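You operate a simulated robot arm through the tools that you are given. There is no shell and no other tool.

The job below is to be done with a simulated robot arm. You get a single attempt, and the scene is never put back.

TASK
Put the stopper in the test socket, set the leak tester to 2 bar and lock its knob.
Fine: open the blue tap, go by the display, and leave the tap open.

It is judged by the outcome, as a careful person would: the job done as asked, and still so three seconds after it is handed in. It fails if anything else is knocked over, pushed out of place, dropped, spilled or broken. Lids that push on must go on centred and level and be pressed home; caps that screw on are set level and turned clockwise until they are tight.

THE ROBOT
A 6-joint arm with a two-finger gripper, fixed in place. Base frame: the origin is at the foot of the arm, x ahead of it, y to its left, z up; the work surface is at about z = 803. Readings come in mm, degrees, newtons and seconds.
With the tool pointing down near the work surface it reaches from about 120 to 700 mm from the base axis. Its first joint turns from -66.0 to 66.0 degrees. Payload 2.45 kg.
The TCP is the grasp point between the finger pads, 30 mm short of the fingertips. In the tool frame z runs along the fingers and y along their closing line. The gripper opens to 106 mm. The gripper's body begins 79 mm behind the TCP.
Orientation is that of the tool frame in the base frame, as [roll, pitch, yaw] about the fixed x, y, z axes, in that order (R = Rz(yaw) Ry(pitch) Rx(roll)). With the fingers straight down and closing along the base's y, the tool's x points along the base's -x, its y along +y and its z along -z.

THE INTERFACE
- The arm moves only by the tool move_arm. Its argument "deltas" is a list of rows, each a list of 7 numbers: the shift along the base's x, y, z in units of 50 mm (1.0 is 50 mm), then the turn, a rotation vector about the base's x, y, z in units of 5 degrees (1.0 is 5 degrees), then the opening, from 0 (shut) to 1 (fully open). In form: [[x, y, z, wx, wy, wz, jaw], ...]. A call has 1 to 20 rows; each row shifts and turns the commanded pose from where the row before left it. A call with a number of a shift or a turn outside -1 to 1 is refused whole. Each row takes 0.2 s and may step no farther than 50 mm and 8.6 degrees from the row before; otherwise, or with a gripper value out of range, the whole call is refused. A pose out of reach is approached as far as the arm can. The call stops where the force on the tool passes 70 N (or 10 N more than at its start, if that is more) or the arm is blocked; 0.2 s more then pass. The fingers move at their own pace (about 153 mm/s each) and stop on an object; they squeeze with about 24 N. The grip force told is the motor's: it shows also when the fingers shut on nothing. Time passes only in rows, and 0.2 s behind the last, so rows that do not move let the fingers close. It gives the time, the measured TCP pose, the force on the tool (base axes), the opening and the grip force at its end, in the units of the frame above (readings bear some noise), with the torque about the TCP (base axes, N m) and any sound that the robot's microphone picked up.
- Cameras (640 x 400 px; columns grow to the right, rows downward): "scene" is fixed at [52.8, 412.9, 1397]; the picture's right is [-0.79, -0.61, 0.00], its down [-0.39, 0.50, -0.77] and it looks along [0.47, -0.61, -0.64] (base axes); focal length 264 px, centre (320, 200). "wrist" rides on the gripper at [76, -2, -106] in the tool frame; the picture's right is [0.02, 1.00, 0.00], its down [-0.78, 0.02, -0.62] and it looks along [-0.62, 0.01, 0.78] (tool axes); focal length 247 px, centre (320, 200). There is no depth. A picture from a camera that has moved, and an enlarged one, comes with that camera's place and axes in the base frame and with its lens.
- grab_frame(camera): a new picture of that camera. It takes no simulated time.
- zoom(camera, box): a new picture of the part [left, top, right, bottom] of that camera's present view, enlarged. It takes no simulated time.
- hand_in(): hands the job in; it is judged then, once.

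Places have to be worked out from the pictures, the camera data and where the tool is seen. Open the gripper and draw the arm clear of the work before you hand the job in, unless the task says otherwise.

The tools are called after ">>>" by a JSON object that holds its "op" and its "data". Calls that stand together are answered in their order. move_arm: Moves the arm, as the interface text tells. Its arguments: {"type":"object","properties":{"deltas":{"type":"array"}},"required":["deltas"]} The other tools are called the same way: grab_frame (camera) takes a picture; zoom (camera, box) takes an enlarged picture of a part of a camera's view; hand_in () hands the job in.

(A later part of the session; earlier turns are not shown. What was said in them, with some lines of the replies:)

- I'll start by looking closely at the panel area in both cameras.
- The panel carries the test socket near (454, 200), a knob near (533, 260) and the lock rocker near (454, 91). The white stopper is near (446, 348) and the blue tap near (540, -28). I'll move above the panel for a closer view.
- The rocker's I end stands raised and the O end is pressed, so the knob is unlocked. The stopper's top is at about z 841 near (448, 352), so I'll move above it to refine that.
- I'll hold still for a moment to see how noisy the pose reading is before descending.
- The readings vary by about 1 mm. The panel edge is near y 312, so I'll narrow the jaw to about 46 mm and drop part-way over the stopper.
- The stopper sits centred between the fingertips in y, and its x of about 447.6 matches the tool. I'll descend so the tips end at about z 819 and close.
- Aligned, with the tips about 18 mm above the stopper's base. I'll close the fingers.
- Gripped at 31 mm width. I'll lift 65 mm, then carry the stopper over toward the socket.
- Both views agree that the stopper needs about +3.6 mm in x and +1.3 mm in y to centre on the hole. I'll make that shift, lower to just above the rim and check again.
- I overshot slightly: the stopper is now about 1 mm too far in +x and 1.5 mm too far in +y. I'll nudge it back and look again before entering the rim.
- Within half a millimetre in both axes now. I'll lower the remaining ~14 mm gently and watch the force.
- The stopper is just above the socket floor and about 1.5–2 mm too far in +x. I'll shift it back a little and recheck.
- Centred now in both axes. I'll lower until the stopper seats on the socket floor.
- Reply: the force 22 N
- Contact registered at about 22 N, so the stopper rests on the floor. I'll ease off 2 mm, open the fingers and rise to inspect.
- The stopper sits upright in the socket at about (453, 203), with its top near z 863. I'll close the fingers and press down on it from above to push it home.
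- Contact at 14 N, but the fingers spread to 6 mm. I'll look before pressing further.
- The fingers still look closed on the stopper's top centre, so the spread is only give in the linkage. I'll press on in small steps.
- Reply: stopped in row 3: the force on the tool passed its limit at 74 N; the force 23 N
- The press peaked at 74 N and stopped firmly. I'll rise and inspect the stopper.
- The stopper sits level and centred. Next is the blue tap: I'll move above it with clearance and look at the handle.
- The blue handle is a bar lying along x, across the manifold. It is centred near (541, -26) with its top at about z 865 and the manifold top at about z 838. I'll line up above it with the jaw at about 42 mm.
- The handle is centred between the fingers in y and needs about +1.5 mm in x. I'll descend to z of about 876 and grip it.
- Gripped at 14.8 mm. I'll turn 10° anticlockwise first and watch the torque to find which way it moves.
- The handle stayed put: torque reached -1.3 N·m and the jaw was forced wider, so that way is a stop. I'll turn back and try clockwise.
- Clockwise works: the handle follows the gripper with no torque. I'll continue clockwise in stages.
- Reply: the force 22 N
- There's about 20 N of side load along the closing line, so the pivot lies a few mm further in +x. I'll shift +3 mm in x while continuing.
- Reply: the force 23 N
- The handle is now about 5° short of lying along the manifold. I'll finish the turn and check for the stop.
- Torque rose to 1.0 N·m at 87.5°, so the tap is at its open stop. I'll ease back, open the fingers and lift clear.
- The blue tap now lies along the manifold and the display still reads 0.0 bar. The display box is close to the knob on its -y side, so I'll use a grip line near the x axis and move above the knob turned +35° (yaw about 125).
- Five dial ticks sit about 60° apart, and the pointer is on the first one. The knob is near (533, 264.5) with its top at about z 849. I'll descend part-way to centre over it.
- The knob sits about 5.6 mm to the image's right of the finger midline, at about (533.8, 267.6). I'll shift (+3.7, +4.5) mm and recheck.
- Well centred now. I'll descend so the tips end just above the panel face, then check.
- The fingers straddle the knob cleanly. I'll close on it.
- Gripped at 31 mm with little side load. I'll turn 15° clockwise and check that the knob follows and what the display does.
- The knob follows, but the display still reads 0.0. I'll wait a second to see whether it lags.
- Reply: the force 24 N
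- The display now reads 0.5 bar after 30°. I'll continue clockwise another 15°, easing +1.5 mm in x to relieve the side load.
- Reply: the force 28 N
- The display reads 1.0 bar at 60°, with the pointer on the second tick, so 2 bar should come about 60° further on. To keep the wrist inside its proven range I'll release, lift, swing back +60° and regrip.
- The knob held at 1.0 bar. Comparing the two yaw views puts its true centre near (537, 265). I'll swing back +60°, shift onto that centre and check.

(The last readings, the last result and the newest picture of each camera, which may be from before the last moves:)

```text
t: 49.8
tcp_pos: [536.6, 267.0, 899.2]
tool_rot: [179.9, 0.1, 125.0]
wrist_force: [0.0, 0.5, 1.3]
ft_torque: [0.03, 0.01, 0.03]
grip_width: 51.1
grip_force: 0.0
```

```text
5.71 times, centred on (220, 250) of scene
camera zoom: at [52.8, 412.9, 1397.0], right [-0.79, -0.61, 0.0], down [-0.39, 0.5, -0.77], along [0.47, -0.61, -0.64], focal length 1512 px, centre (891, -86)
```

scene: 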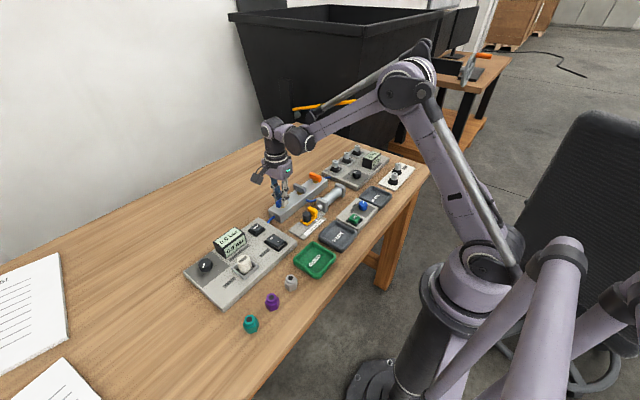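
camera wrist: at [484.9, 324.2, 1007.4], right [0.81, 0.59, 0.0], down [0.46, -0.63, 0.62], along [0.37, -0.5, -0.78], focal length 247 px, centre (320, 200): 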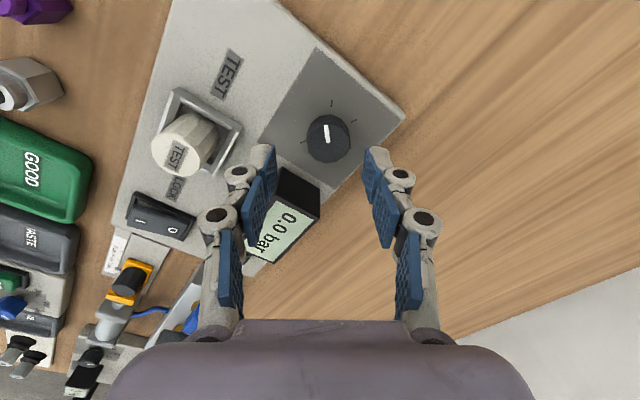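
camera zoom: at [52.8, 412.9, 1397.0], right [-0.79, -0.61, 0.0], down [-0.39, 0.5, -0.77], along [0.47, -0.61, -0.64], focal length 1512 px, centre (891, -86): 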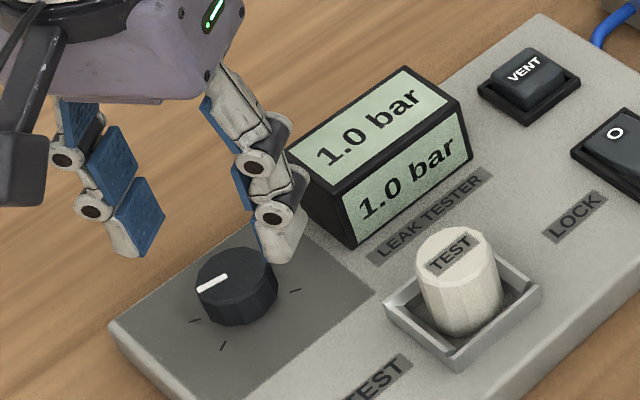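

Centred across the fingers. I'll make a slight forward correction, then descend and regrip.

>>> {"op": "move_arm", "data": {"deltas": [[0.016, -0.024, 0, 0, 0, 0, 0.48], [0, 0, -0.4, 0, 0, 0, 0.48], [0, 0, -0.32, 0, 0, 0, 0.48], [0, 0, 0, 0, 0, 0, 0.48], [0, 0, 0, 0, 0, 0, 0.3], [0, 0, 0, 0, 0, 0, 0], [0, 0, 0, 0, 0, 0, 0], [0, 0, 0, 0, 0, 0, 0]]}}

>>> {"op": "zoom", "data": {"camera": "wrist", "box": [240, 80, 400, 200]}}

>>> {"op": "zoom", "data": {"camera": "scene", "box": [180, 215, 260, 285]}}

```text
t: 51.6
tcp_pos: [537.8, 263.3, 863.8]
tool_rot: [180.0, 0.0, 125.0]
wrist_force: [-1.2, -0.8, -3.4]
ft_torque: [0.0, 0.02, 0.05]
grip_width: 31.1
grip_force: 45.3
```

```text
3.33 times, centred on (320, 140) of wrist
camera zoom: at [492.0, 325.1, 969.0], right [0.81, 0.59, 0.0], down [0.46, -0.63, 0.62], along [0.37, -0.5, -0.78], focal length 823 px, centre (320, 400)
```

zoom: 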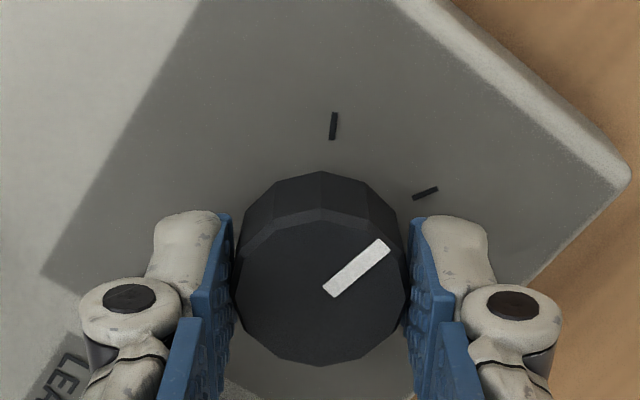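

```text
5.71 times, centred on (220, 250) of scene
camera zoom: at [52.9, 412.9, 1397.0], right [-0.79, -0.61, 0.0], down [-0.39, 0.5, -0.77], along [0.47, -0.61, -0.64], focal length 1512 px, centre (891, -86)
```

zoom: 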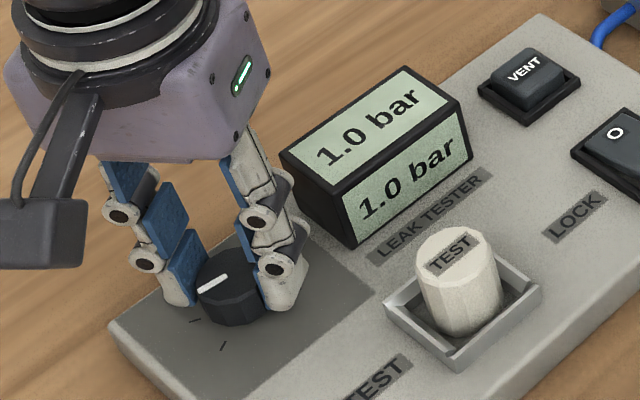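

Regripped with almost no side load. I'll turn 30° clockwise and read the display.

>>> {"op": "move_arm", "data": {"deltas": [[0, 0, 0, 0, 0, -1, 0], [0, 0, 0, 0, 0, -1, 0], [0, 0, 0, 0, 0, -1, 0], [0, 0, 0, 0, 0, -1, 0], [0, 0, 0, 0, 0, -1, 0], [0, 0, 0, 0, 0, -1, 0], [0, 0, 0, 0, 0, 0, 0], [0, 0, 0, 0, 0, 0, 0]]}}

>>> {"op": "zoom", "data": {"camera": "scene", "box": [180, 215, 260, 285]}}

```text
t: 53.4
tcp_pos: [537.8, 263.1, 862.9]
tool_rot: [179.8, 0.2, 95.0]
wrist_force: [-2.1, -7.0, -1.6]
ft_torque: [-0.11, 0.04, -0.03]
grip_width: 31.1
grip_force: 45.4
```

```text
5.71 times, centred on (220, 250) of scene
camera zoom: at [52.8, 412.7, 1397.1], right [-0.79, -0.61, 0.0], down [-0.39, 0.5, -0.77], along [0.47, -0.61, -0.64], focal length 1512 px, centre (891, -86)
```

zoom: 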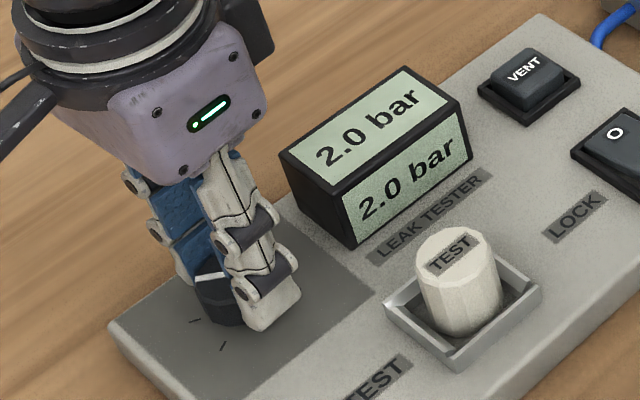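

The display jumped to 2.0 bar at about 90° in total. I'll wait to see whether that reading is steady.

>>> {"op": "move_arm", "data": {"deltas": [[0, 0, 0, 0, 0, 0, 0], [0, 0, 0, 0, 0, 0, 0], [0, 0, 0, 0, 0, 0, 0], [0, 0, 0, 0, 0, 0, 0], [0, 0, 0, 0, 0, 0, 0], [0, 0, 0, 0, 0, 0, 0], [0, 0, 0, 0, 0, 0, 0], [0, 0, 0, 0, 0, 0, 0]]}}

>>> {"op": "zoom", "data": {"camera": "scene", "box": [180, 215, 260, 285]}}

>>> {"op": "zoom", "data": {"camera": "wrist", "box": [240, 80, 400, 200]}}

```text
t: 55.2
tcp_pos: [537.1, 263.4, 863.0]
tool_rot: [179.8, 0.2, 95.0]
wrist_force: [-4.4, -11.9, -2.8]
ft_torque: [-0.42, 0.14, 0.01]
grip_width: 31.3
grip_force: 44.8
```

```text
5.71 times, centred on (220, 250) of scene
camera zoom: at [52.8, 412.6, 1397.1], right [-0.79, -0.61, 0.0], down [-0.39, 0.5, -0.77], along [0.47, -0.61, -0.64], focal length 1512 px, centre (891, -86)
```

zoom: 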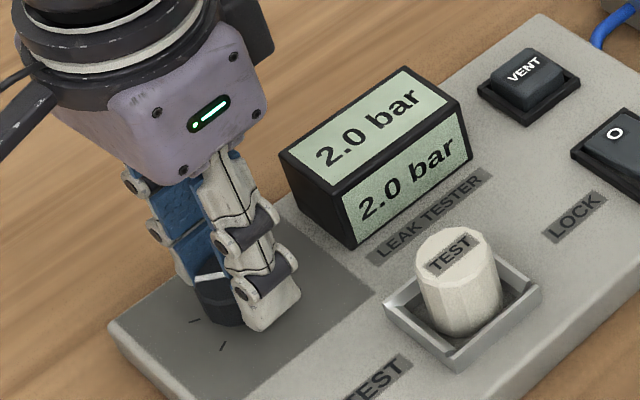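

```text
3.33 times, centred on (320, 140) of wrist
camera zoom: at [528.3, 339.5, 969.0], right [0.99, 0.11, 0.0], down [0.08, -0.78, 0.62], along [0.07, -0.62, -0.78], focal length 823 px, centre (320, 400)
```

zoom: 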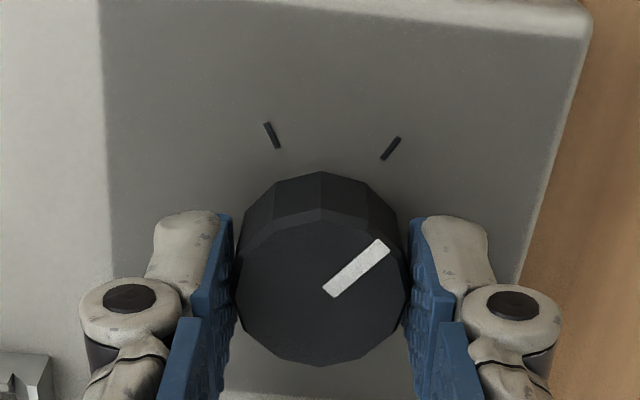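

Steady at 2.0 bar. To learn how far it is from the edge of this reading, I'll turn back 5° and look.

>>> {"op": "move_arm", "data": {"deltas": [[0, 0, 0, 0, 0, 0.5, 0], [0, 0, 0, 0, 0, 0.5, 0], [0, 0, 0, 0, 0, 0, 0], [0, 0, 0, 0, 0, 0, 0], [0, 0, 0, 0, 0, 0, 0]]}}

>>> {"op": "zoom", "data": {"camera": "scene", "box": [180, 215, 260, 285]}}

```text
t: 56.4
tcp_pos: [538.3, 262.5, 862.2]
tool_rot: [179.9, 0.1, 100.0]
wrist_force: [-4.4, -12.9, -1.5]
ft_torque: [-0.39, 0.13, 0.0]
grip_width: 31.3
grip_force: 44.4
```

```text
5.71 times, centred on (220, 250) of scene
camera zoom: at [52.8, 412.6, 1397.1], right [-0.79, -0.61, 0.0], down [-0.39, 0.5, -0.77], along [0.47, -0.61, -0.64], focal length 1512 px, centre (891, -86)
```

zoom: 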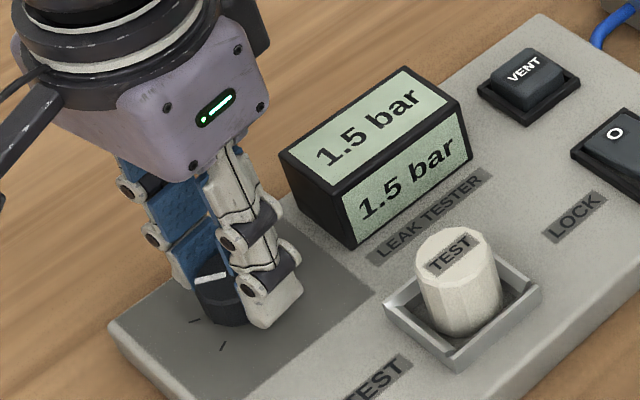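

At 85° it reads 1.5, so the 2.0 band starts between 85° and 90° and is about 15–22° wide. I'll go to about 95°, near its middle.

>>> {"op": "move_arm", "data": {"deltas": [[0, 0, 0, 0, 0, -1, 0], [0, 0, 0, 0, 0, -0.6, 0], [0, 0, 0, 0, 0, -0.4, 0], [0, 0, 0, 0, 0, 0, 0], [0, 0, 0, 0, 0, 0, 0], [0, 0, 0, 0, 0, 0, 0]]}}

>>> {"op": "zoom", "data": {"camera": "scene", "box": [180, 215, 260, 285]}}

```text
t: 57.8
tcp_pos: [537.7, 263.8, 863.2]
tool_rot: [179.9, 0.1, 90.0]
wrist_force: [-7.2, -10.3, -2.8]
ft_torque: [-0.47, 0.2, 0.0]
grip_width: 31.1
grip_force: 45.3
```

```text
5.71 times, centred on (220, 250) of scene
camera zoom: at [52.7, 412.6, 1397.1], right [-0.79, -0.61, 0.0], down [-0.39, 0.5, -0.77], along [0.47, -0.61, -0.64], focal length 1512 px, centre (891, -86)
```

zoom: 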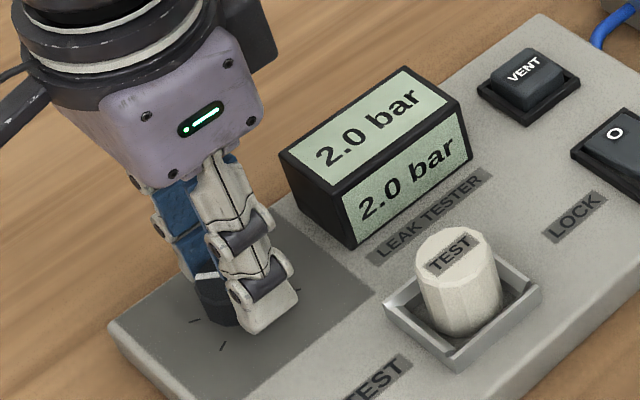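

2.0 bar at 95°. I'll release the knob, lift clear and confirm the reading holds.

>>> {"op": "move_arm", "data": {"deltas": [[0, 0, 0, 0, 0, 0, 0.3], [0, 0, 0, 0, 0, 0, 0.48], [0, 0, 0, 0, 0, 0, 0.48], [0, 0, 0.3, 0, 0, 0, 0.48], [0, 0, 0.7, 0, 0, 0, 0.48], [0, 0, 0.8, 0, 0, 0, 0.48], [0, 0, 0.5, 0, 0, 0, 0.48], [0, 0, 0, 0, 0, 0, 0.48]]}}

>>> {"op": "zoom", "data": {"camera": "scene", "box": [180, 200, 300, 300]}}

>>> {"op": "grab_frame", "data": {"camera": "wrist"}}

```text
t: 59.6
tcp_pos: [538.4, 264.5, 978.6]
tool_rot: [179.9, 0.1, 90.0]
wrist_force: [0.1, -0.7, 0.7]
ft_torque: [-0.03, 0.01, 0.02]
grip_width: 51.1
grip_force: 0.0
```

```text
4.00 times, centred on (240, 250) of scene
camera zoom: at [52.8, 412.9, 1397.0], right [-0.79, -0.61, 0.0], down [-0.39, 0.5, -0.77], along [0.47, -0.61, -0.64], focal length 1058 px, centre (640, 0)
```

zoom: 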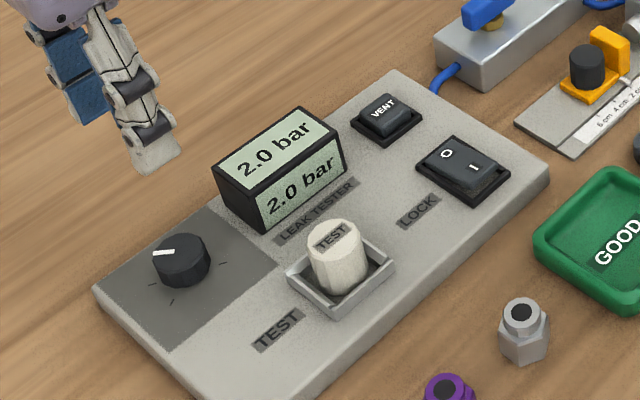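

```text
taken
camera wrist: at [535.4, 340.3, 1085.3], right [1.0, 0.02, 0.0], down [0.02, -0.78, 0.62], along [0.02, -0.62, -0.78], focal length 247 px, centre (320, 200)
```

wrist: 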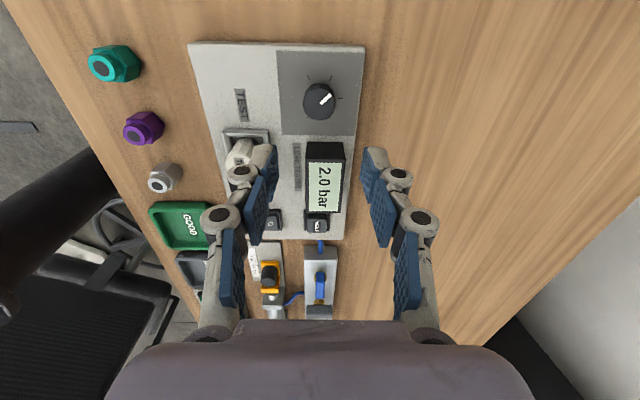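

The reading holds at 2.0 bar with the knob free. Next is the LOCK rocker, whose I end is near (438, 95). I'll close the fingers, turn back to yaw 180 and move above that end.

>>> {"op": "move_arm", "data": {"deltas": [[-0.108, -0.188, 0, 0, 0, 1, 0.3], [-0.108, -0.188, 0, 0, 0, 1, 0.1], [-0.108, -0.188, 0, 0, 0, 1, 0], [-0.108, -0.188, 0, 0, 0, 1, 0], [-0.108, -0.188, 0, 0, 0, 1, 0], [-0.108, -0.188, 0, 0, 0, 1, 0], [-0.108, -0.188, 0, 0, 0, 1, 0], [-0.108, -0.188, 0, 0, 0, 1, 0], [-0.108, -0.188, 0, 0, 0, 1, 0], [-0.108, -0.188, 0, 0, 0, 1, 0], [-0.108, -0.188, 0, 0, 0, 1, 0], [-0.108, -0.188, 0, 0, 0, 1, 0], [-0.108, -0.188, 0, 0, 0, 1, 0], [-0.108, -0.188, 0, 0, 0, 1, 0], [-0.108, -0.188, 0, 0, 0, 1, 0], [-0.108, -0.188, 0, 0, 0, 1, 0], [-0.108, -0.188, 0, 0, 0, 1, 0], [-0.108, -0.188, 0, 0, 0, 1, 0], [0, 0, 0, 0, 0, 0, 0]]}}

>>> {"op": "grab_frame", "data": {"camera": "wrist"}}

>>> {"op": "zoom", "data": {"camera": "scene", "box": [180, 200, 300, 300]}}

```text
t: 63.6
tcp_pos: [440.5, 94.3, 978.2]
tool_rot: [179.9, 0.2, -179.9]
wrist_force: [-0.1, 0.7, 0.3]
ft_torque: [0.0, 0.03, -0.02]
grip_width: 0.2
grip_force: 23.9
```

```text
taken
camera wrist: at [364.0, 91.9, 1084.4], right [-0.02, 1.0, 0.0], down [0.78, 0.02, 0.62], along [0.62, 0.02, -0.78], focal length 247 px, centre (320, 200)
```

wrist: 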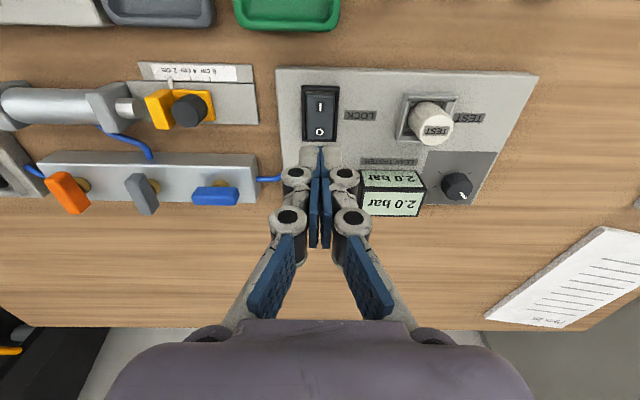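

```text
4.00 times, centred on (240, 250) of scene
camera zoom: at [52.8, 412.9, 1397.0], right [-0.79, -0.61, 0.0], down [-0.39, 0.5, -0.77], along [0.47, -0.61, -0.64], focal length 1058 px, centre (640, 0)
```

zoom: 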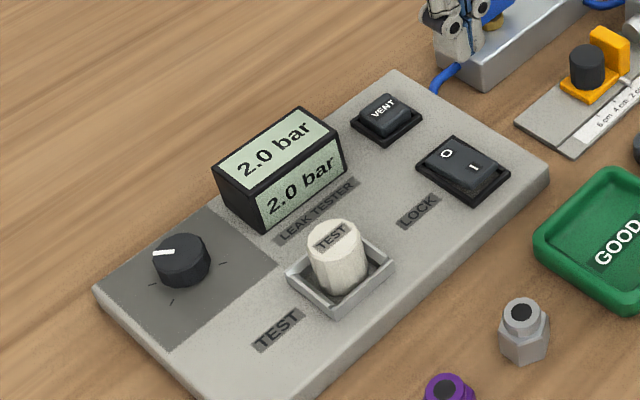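

>>> {"op": "zoom", "data": {"camera": "wrist", "box": [270, 70, 390, 170]}}

>>> {"op": "zoom", "data": {"camera": "scene", "box": [255, 225, 315, 265]}}

```text
4.00 times, centred on (330, 120) of wrist
camera zoom: at [364.0, 91.9, 1084.4], right [-0.02, 1.0, 0.0], down [0.78, 0.02, 0.62], along [0.62, 0.02, -0.78], focal length 988 px, centre (280, 520)
```

zoom: 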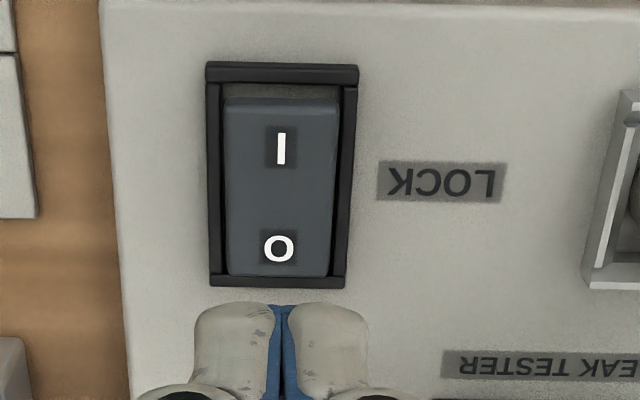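

```text
10.00 times, centred on (285, 245) of scene
camera zoom: at [52.8, 412.9, 1397.0], right [-0.79, -0.61, 0.0], down [-0.39, 0.5, -0.77], along [0.47, -0.61, -0.64], focal length 2645 px, centre (670, -250)
```

zoom: 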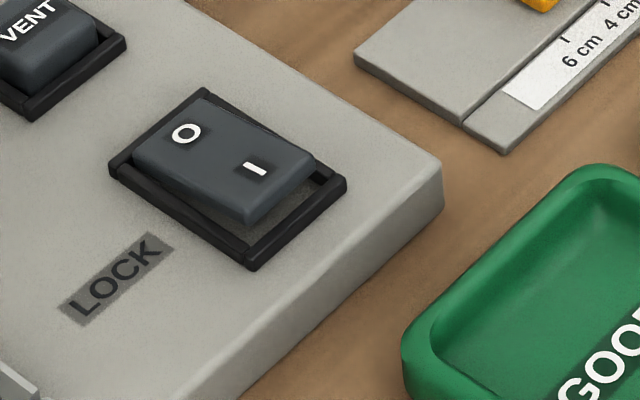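

The scene zoom confirms the I end is raised. I'll tilt the tool 20° so only the low-x fingertip edge bears on that end, and come down to just above it near x 436.

>>> {"op": "move_arm", "data": {"deltas": [[-0.03, 0, 0, 0, -1, 0, 0], [-0.03, 0, 0, 0, -1, 0, 0], [-0.03, 0, 0, 0, -1, 0, 0], [0, 0, 0, 0, -1, 0, 0], [0, 0, -0.6, 0, 0, 0, 0], [0, 0, -0.6, 0, 0, 0, 0], [0, 0, -0.4, 0, 0, 0, 0], [0, 0, 0, 0, 0, 0, 0]]}}

>>> {"op": "grab_frame", "data": {"camera": "wrist"}}

>>> {"op": "zoom", "data": {"camera": "scene", "box": [240, 200, 320, 265]}}

```text
t: 65.4
tcp_pos: [437.1, 95.5, 896.3]
tool_rot: [179.8, 20.2, 180.0]
wrist_force: [-0.4, -0.1, 0.6]
ft_torque: [-0.03, 0.04, 0.01]
grip_width: 0.0
grip_force: 23.7
```

```text
taken
camera wrist: at [328.1, 92.8, 969.6], right [-0.02, 1.0, -0.01], down [0.52, 0.02, 0.85], along [0.85, 0.02, -0.52], focal length 247 px, centre (320, 200)
```

wrist: 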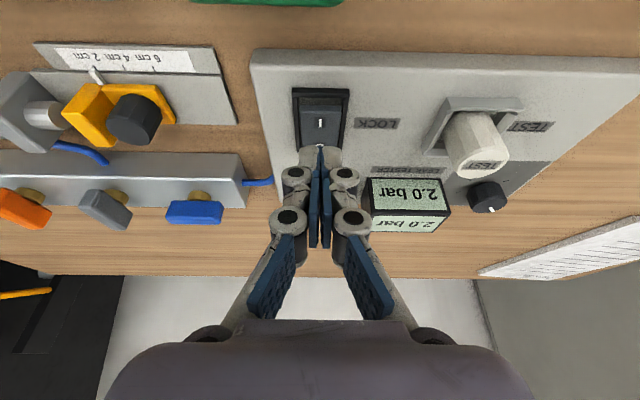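

```text
6.15 times, centred on (280, 232) of scene
camera zoom: at [52.8, 412.9, 1397.0], right [-0.79, -0.61, 0.0], down [-0.39, 0.5, -0.77], along [0.47, -0.61, -0.64], focal length 1628 px, centre (566, 0)
```

zoom: 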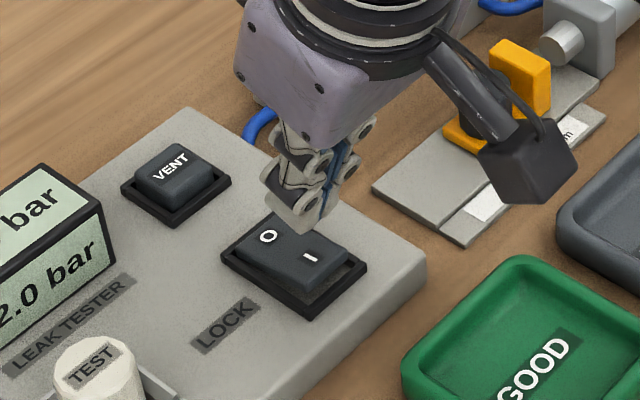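

Finger line is on the rocker's centre line, above the I end. I'll descend to near contact, then press in small steps.

>>> {"op": "move_arm", "data": {"deltas": [[0, 0, -0.2, 0, 0, 0, 0], [0, 0, -0.1, 0, 0, 0, 0], [0, 0, -0.04, 0, 0, 0, 0], [0, 0, 0, 0, 0, 0, 0]]}}

>>> {"op": "zoom", "data": {"camera": "wrist", "box": [260, 70, 380, 170]}}

>>> {"op": "zoom", "data": {"camera": "scene", "box": [260, 215, 310, 260]}}

```text
t: 66.4
tcp_pos: [435.6, 94.8, 880.4]
tool_rot: [180.0, 20.2, 180.0]
wrist_force: [-0.3, -0.1, -0.4]
ft_torque: [-0.02, -0.01, -0.01]
grip_width: 0.0
grip_force: 23.8
```

```text
4.00 times, centred on (320, 120) of wrist
camera zoom: at [327.6, 93.0, 953.4], right [-0.02, 1.0, -0.01], down [0.52, 0.02, 0.85], along [0.85, 0.02, -0.52], focal length 988 px, centre (320, 520)
```

zoom: 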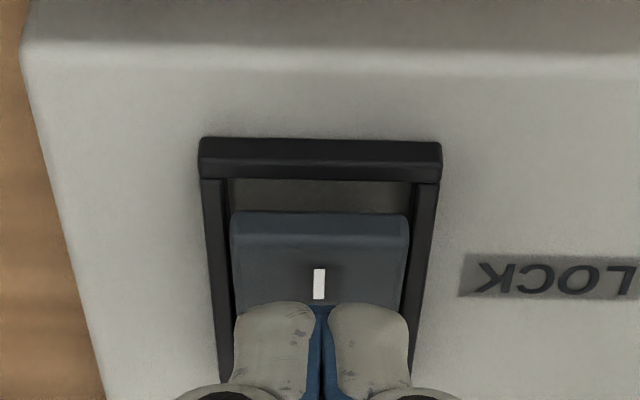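

```text
8.89 times, centred on (285, 238) of scene
camera zoom: at [52.8, 412.9, 1397.0], right [-0.79, -0.61, 0.0], down [-0.39, 0.5, -0.77], along [0.47, -0.61, -0.64], focal length 2351 px, centre (631, -133)
```

zoom: 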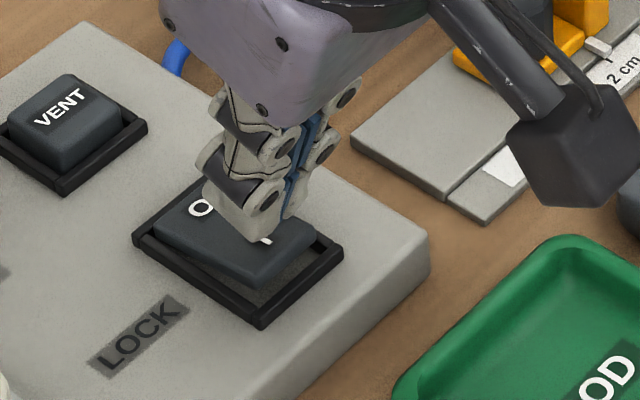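

>>> {"op": "move_arm", "data": {"deltas": [[-0.03, 0, -0.06, 0, 0, 0, 0], [0, 0, -0.06, 0, 0, 0, 0], [0, 0, -0.04, 0, 0, 0, 0], [0, 0, 0, 0, 0, 0, 0]]}}

>>> {"op": "zoom", "data": {"camera": "wrist", "box": [260, 70, 380, 170]}}

```text
t: 67.4
tcp_pos: [434.8, 95.3, 872.0]
tool_rot: [179.8, 20.1, 180.0]
wrist_force: [0.2, 0.6, -0.8]
ft_torque: [-0.01, -0.01, 0.01]
grip_width: 0.3
grip_force: 23.9
```

```text
4.00 times, centred on (320, 120) of wrist
camera zoom: at [326.0, 92.5, 946.0], right [-0.02, 1.0, -0.01], down [0.52, 0.02, 0.85], along [0.85, 0.02, -0.52], focal length 988 px, centre (320, 520)
```

zoom: 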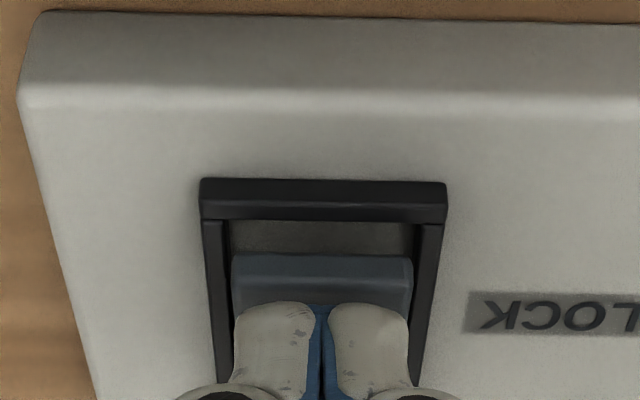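

Still no contact force. I'll keep pressing in 1.5–2 mm steps.

>>> {"op": "move_arm", "data": {"deltas": [[0, 0, -0.04, 0, 0, 0, 0], [0, 0, -0.03, 0, 0, 0, 0], [0, 0, 0, 0, 0, 0, 0]]}}

>>> {"op": "zoom", "data": {"camera": "wrist", "box": [260, 70, 380, 170]}}

```text
t: 68.2
tcp_pos: [435.1, 96.0, 868.7]
tool_rot: [179.9, 20.0, -180.0]
wrist_force: [-0.4, -0.3, 0.1]
ft_torque: [0.03, -0.01, -0.01]
grip_width: 0.1
grip_force: 24.0
```

```text
4.00 times, centred on (320, 120) of wrist
camera zoom: at [325.6, 92.9, 942.6], right [-0.02, 1.0, -0.01], down [0.52, 0.02, 0.85], along [0.85, 0.02, -0.52], focal length 988 px, centre (320, 520)
```

zoom: 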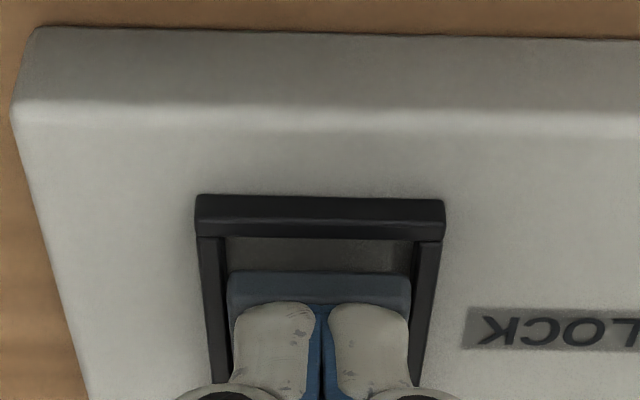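

>>> {"op": "move_arm", "data": {"deltas": [[0, 0, -0.04, 0, 0, 0, 0], [0, 0, -0.03, 0, 0, 0, 0], [0, 0, 0, 0, 0, 0, 0]]}}

>>> {"op": "zoom", "data": {"camera": "wrist", "box": [260, 70, 380, 170]}}

>>> {"op": "zoom", "data": {"camera": "scene", "box": [260, 215, 310, 260]}}

```text
t: 69.0
tcp_pos: [435.7, 95.3, 866.0]
tool_rot: [179.9, 20.1, 179.9]
wrist_force: [0.7, 0.4, 1.1]
ft_torque: [-0.01, -0.02, 0.01]
grip_width: 0.1
grip_force: 28.8
```

```text
4.00 times, centred on (320, 120) of wrist
camera zoom: at [325.9, 92.9, 939.7], right [-0.02, 1.0, -0.01], down [0.52, 0.02, 0.85], along [0.85, 0.02, -0.52], focal length 988 px, centre (320, 520)
```

zoom: 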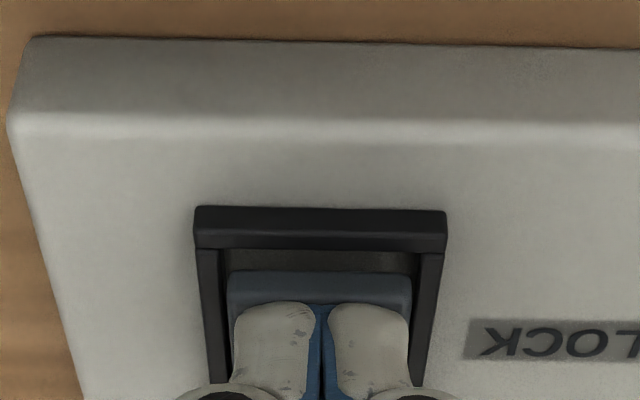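

```text
8.89 times, centred on (285, 238) of scene
camera zoom: at [52.8, 412.9, 1397.0], right [-0.79, -0.61, 0.0], down [-0.39, 0.5, -0.77], along [0.47, -0.61, -0.64], focal length 2351 px, centre (631, -133)
```

zoom: 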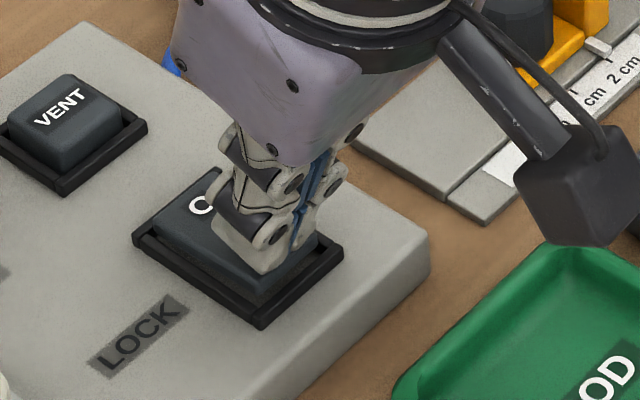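

The rocker is going down with the fingertip under very little force. I'll continue.

>>> {"op": "move_arm", "data": {"deltas": [[0, 0, -0.04, 0, 0, 0, 0], [0, 0, -0.04, 0, 0, 0, 0], [0, 0, 0, 0, 0, 0, 0]]}}

>>> {"op": "zoom", "data": {"camera": "wrist", "box": [260, 70, 380, 170]}}

>>> {"op": "zoom", "data": {"camera": "scene", "box": [260, 215, 310, 260]}}

```text
t: 69.8
tcp_pos: [434.5, 95.0, 863.0]
tool_rot: [179.8, 20.1, 180.0]
wrist_force: [0.0, -0.2, 0.4]
ft_torque: [0.01, -0.03, 0.0]
grip_width: 0.0
grip_force: 28.9
```

```text
4.00 times, centred on (320, 120) of wrist
camera zoom: at [325.4, 92.7, 935.5], right [-0.02, 1.0, -0.01], down [0.52, 0.02, 0.85], along [0.85, 0.02, -0.52], focal length 988 px, centre (320, 520)
```

zoom: 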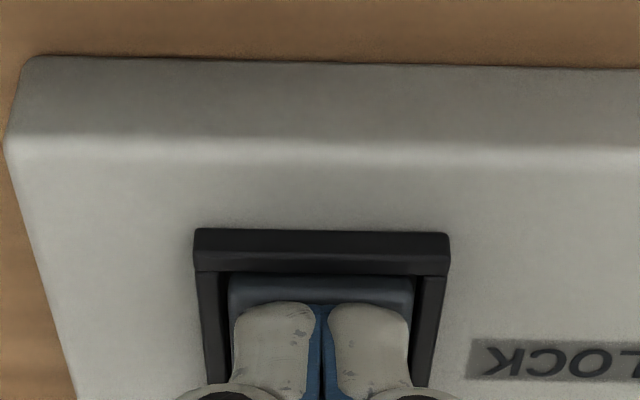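

```text
8.89 times, centred on (285, 238) of scene
camera zoom: at [52.8, 412.9, 1397.0], right [-0.79, -0.61, 0.0], down [-0.39, 0.5, -0.77], along [0.47, -0.61, -0.64], focal length 2351 px, centre (631, -133)
```

zoom: 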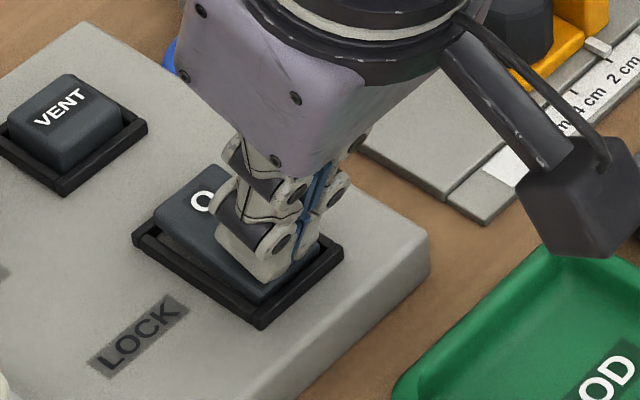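

The O end is rising. I'll keep pressing until it bottoms out.

>>> {"op": "move_arm", "data": {"deltas": [[0, 0, -0.04, 0, 0, 0, 0], [0, 0, -0.03, 0, 0, 0, 0], [0, 0, 0, 0, 0, 0, 0]]}}

>>> {"op": "zoom", "data": {"camera": "wrist", "box": [260, 70, 380, 170]}}

>>> {"op": "zoom", "data": {"camera": "scene", "box": [260, 215, 310, 260]}}

```text
t: 70.6
tcp_pos: [435.4, 95.0, 860.2]
tool_rot: [179.9, 20.5, -179.9]
wrist_force: [-10.6, -1.7, 35.7]
ft_torque: [0.0, 0.32, -0.11]
grip_width: 5.9
grip_force: 29.0
stopped in row 3: the force on the tool passed its limit at 72 N (the readings are from after the stop); the commanded pose is now the measured one
```

```text
4.00 times, centred on (320, 120) of wrist
camera zoom: at [325.1, 92.6, 933.7], right [-0.02, 1.0, -0.01], down [0.52, 0.02, 0.86], along [0.86, 0.02, -0.52], focal length 988 px, centre (320, 520)
```

zoom: 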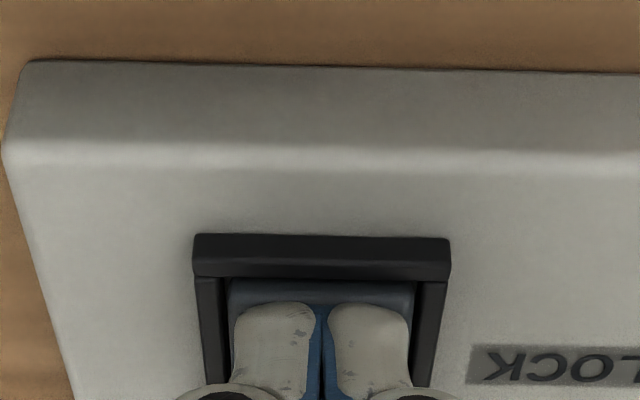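

```text
8.89 times, centred on (285, 238) of scene
camera zoom: at [52.1, 412.7, 1397.1], right [-0.79, -0.61, 0.0], down [-0.39, 0.5, -0.77], along [0.47, -0.61, -0.64], focal length 2351 px, centre (631, -133)
```

zoom: 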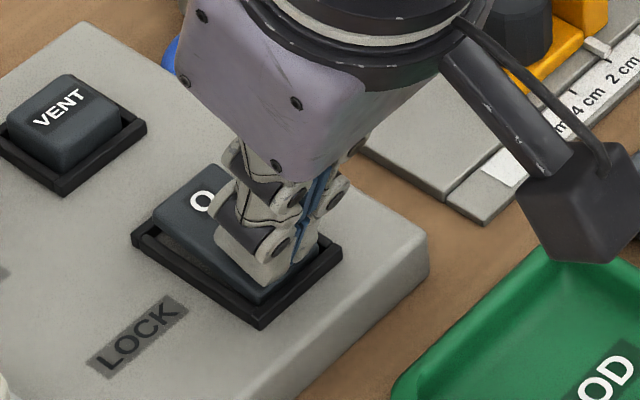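

The rocker bottomed out firmly at 72 N. I'll lift off and check that it stays with I pressed.

>>> {"op": "move_arm", "data": {"deltas": [[0, 0, 0.3, 0, 0, 0, 0], [0, 0, 0.6, 0, 0, 0, 0], [-0.2, 0, 0.7, 0, 0, 0, 0], [-0.4, 0, 0.6, 0, 1, 0, 0], [-0.4, 0, 0.4, 0, 1, 0, 0], [0, 0, 0, 0, 1, 0, 0.3], [0, 0, 0, 0, 1, 0, 0.4], [0, 0, 0, 0, 0, 0, 0.4]]}}

>>> {"op": "grab_frame", "data": {"camera": "wrist"}}

>>> {"op": "zoom", "data": {"camera": "scene", "box": [255, 215, 315, 265]}}

>>> {"op": "zoom", "data": {"camera": "scene", "box": [180, 200, 300, 300]}}

```text
t: 72.4
tcp_pos: [385.0, 96.0, 990.0]
tool_rot: [179.9, 0.2, -179.9]
wrist_force: [-0.4, -0.2, 1.4]
ft_torque: [0.0, -0.01, 0.01]
grip_width: 42.6
grip_force: 0.0
```

```text
taken
camera wrist: at [307.2, 93.2, 1095.7], right [-0.02, 1.0, 0.0], down [0.78, 0.02, 0.62], along [0.62, 0.02, -0.78], focal length 247 px, centre (320, 200)
```

wrist: 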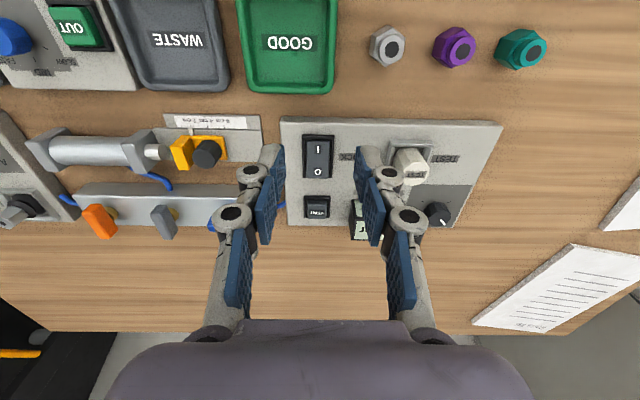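

```text
8.00 times, centred on (285, 240) of scene
camera zoom: at [52.8, 412.9, 1397.0], right [-0.79, -0.61, 0.0], down [-0.39, 0.5, -0.77], along [0.47, -0.61, -0.64], focal length 2116 px, centre (600, -120)
```

zoom: 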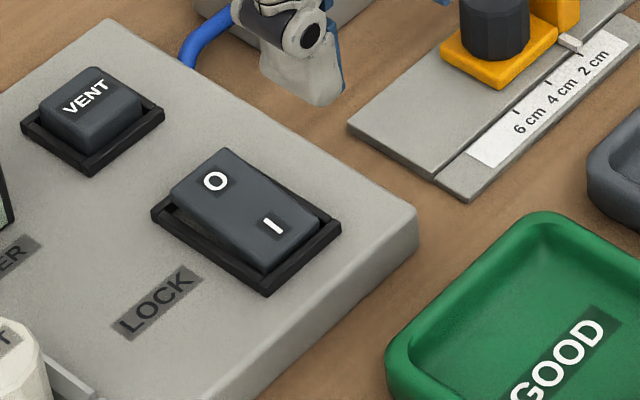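

```text
4.00 times, centred on (240, 250) of scene
camera zoom: at [52.8, 412.9, 1397.0], right [-0.79, -0.61, 0.0], down [-0.39, 0.5, -0.77], along [0.47, -0.61, -0.64], focal length 1058 px, centre (640, 0)
```

zoom: 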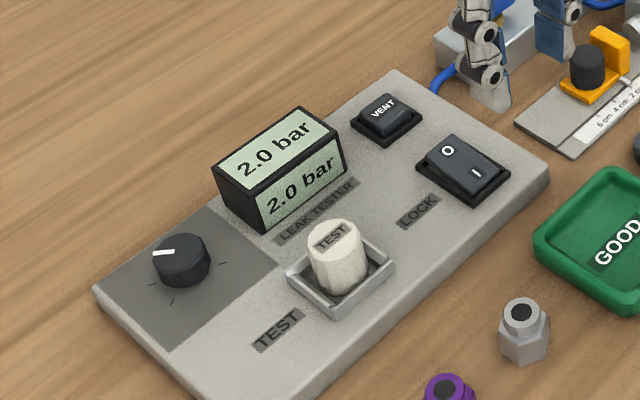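

I is now down, O is raised, and the display holds 2.0 bar. I'll draw the arm up and away and do a final check of the whole scene.

>>> {"op": "move_arm", "data": {"deltas": [[-0.2, -0.2, 0.8, 0, 0, 0, 0.6], [-0.2, -0.2, 0.8, 0, 0, 0, 0.8], [0, 0, 0.9, 0, 0, 0, 1], [0, 0, 0.9, 0, 0, 0, 1], [0, 0, 0.8, 0, 0, 0, 1], [0, 0, 0, 0, 0, 0, 1], [0, 0, 0, 0, 0, 0, 1]]}}

>>> {"op": "grab_frame", "data": {"camera": "scene"}}

>>> {"op": "zoom", "data": {"camera": "scene", "box": [220, 240, 280, 290]}}

>>> {"op": "zoom", "data": {"camera": "scene", "box": [190, 160, 350, 290]}}

>>> {"op": "grab_frame", "data": {"camera": "wrist"}}

```text
t: 74.0
tcp_pos: [365.5, 76.4, 1199.4]
tool_rot: [179.9, 0.3, -179.9]
wrist_force: [0.3, -0.8, -0.3]
ft_torque: [0.0, -0.01, -0.01]
grip_width: 106.0
grip_force: 0.0
```

```text
taken
```

scene: 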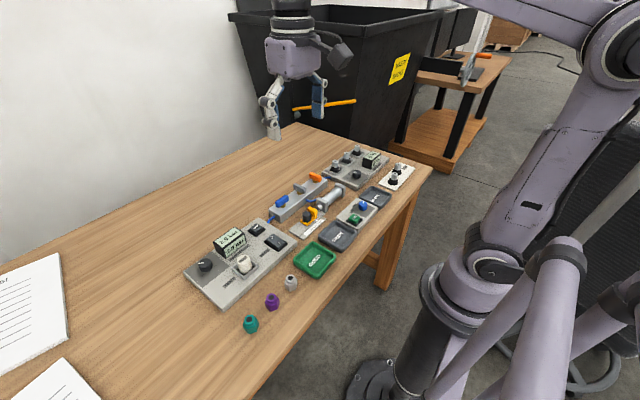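

```text
8.00 times, centred on (250, 265) of scene
camera zoom: at [52.8, 412.9, 1397.0], right [-0.79, -0.61, 0.0], down [-0.39, 0.5, -0.77], along [0.47, -0.61, -0.64], focal length 2116 px, centre (880, -320)
```

zoom: 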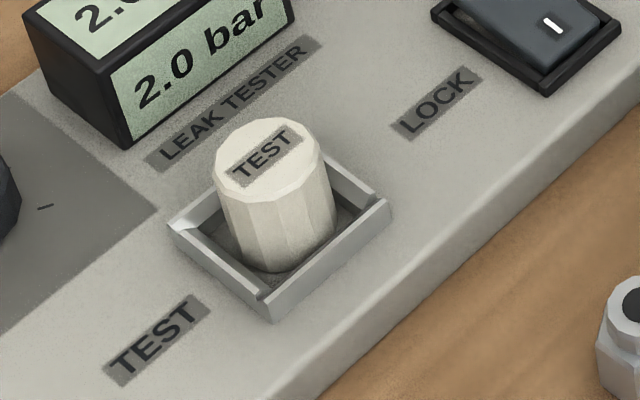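

```text
3.08 times, centred on (270, 225) of scene
camera zoom: at [52.8, 412.9, 1397.0], right [-0.79, -0.61, 0.0], down [-0.39, 0.5, -0.77], along [0.47, -0.61, -0.64], focal length 814 px, centre (474, 123)
```

zoom: 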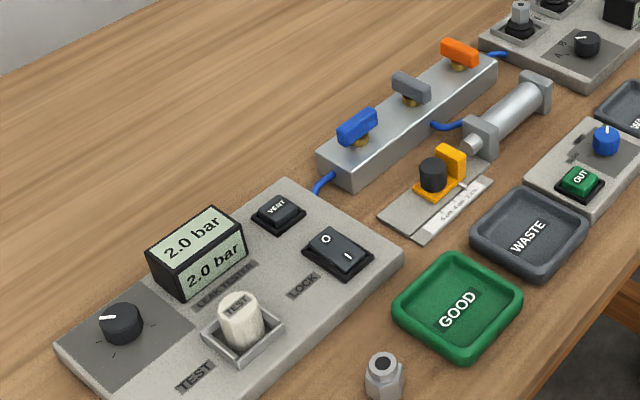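

```text
taken
camera wrist: at [287.6, 73.1, 1305.6], right [-0.02, 1.0, 0.0], down [0.78, 0.02, 0.63], along [0.63, 0.02, -0.78], focal length 247 px, centre (320, 200)
```

wrist: 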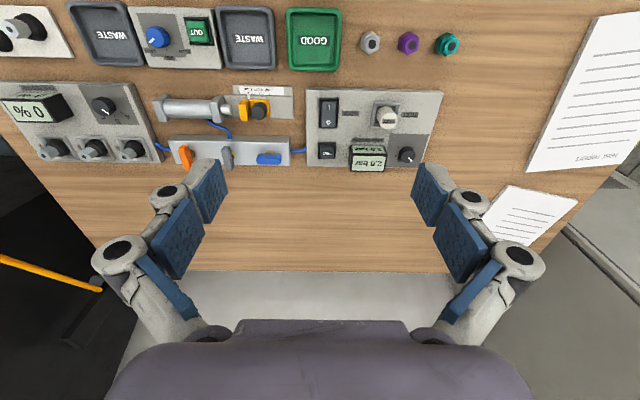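

Final check: the stopper is centred and upright in the socket, the display reads 2.0 bar, the I end of LOCK is down and the blue tap lies along its manifold. Nothing else has moved, and the gripper is open and clear, so I'm handing in.

>>> {"op": "hand_in", "data": {}}

```text
The job is handed in.
```

The job is handed in. The stopper is in the test socket, the leak tester reads 2.0 bar, its knob is locked and the blue tap is open.

- **Stopper:** it sits centred and upright in the TEST socket. I pressed it down until the push reached 74 N.
- **Blue tap:** I turned it clockwise to its stop, so the handle now lies along the manifold. I left it open.
- **Pressure:** the display moves in 0.5 bar steps. I set the knob about 5–10° past the point where it changes from 1.5 to 2.0, and the reading stayed at 2.0 after I let go and after locking.
- **Lock:** the I end of the LOCK rocker is pressed fully down and stays down. I did not test the lock by trying to turn the knob.

Before handing in I opened the gripper and moved the arm clear. In the last pictures nothing else had been moved.
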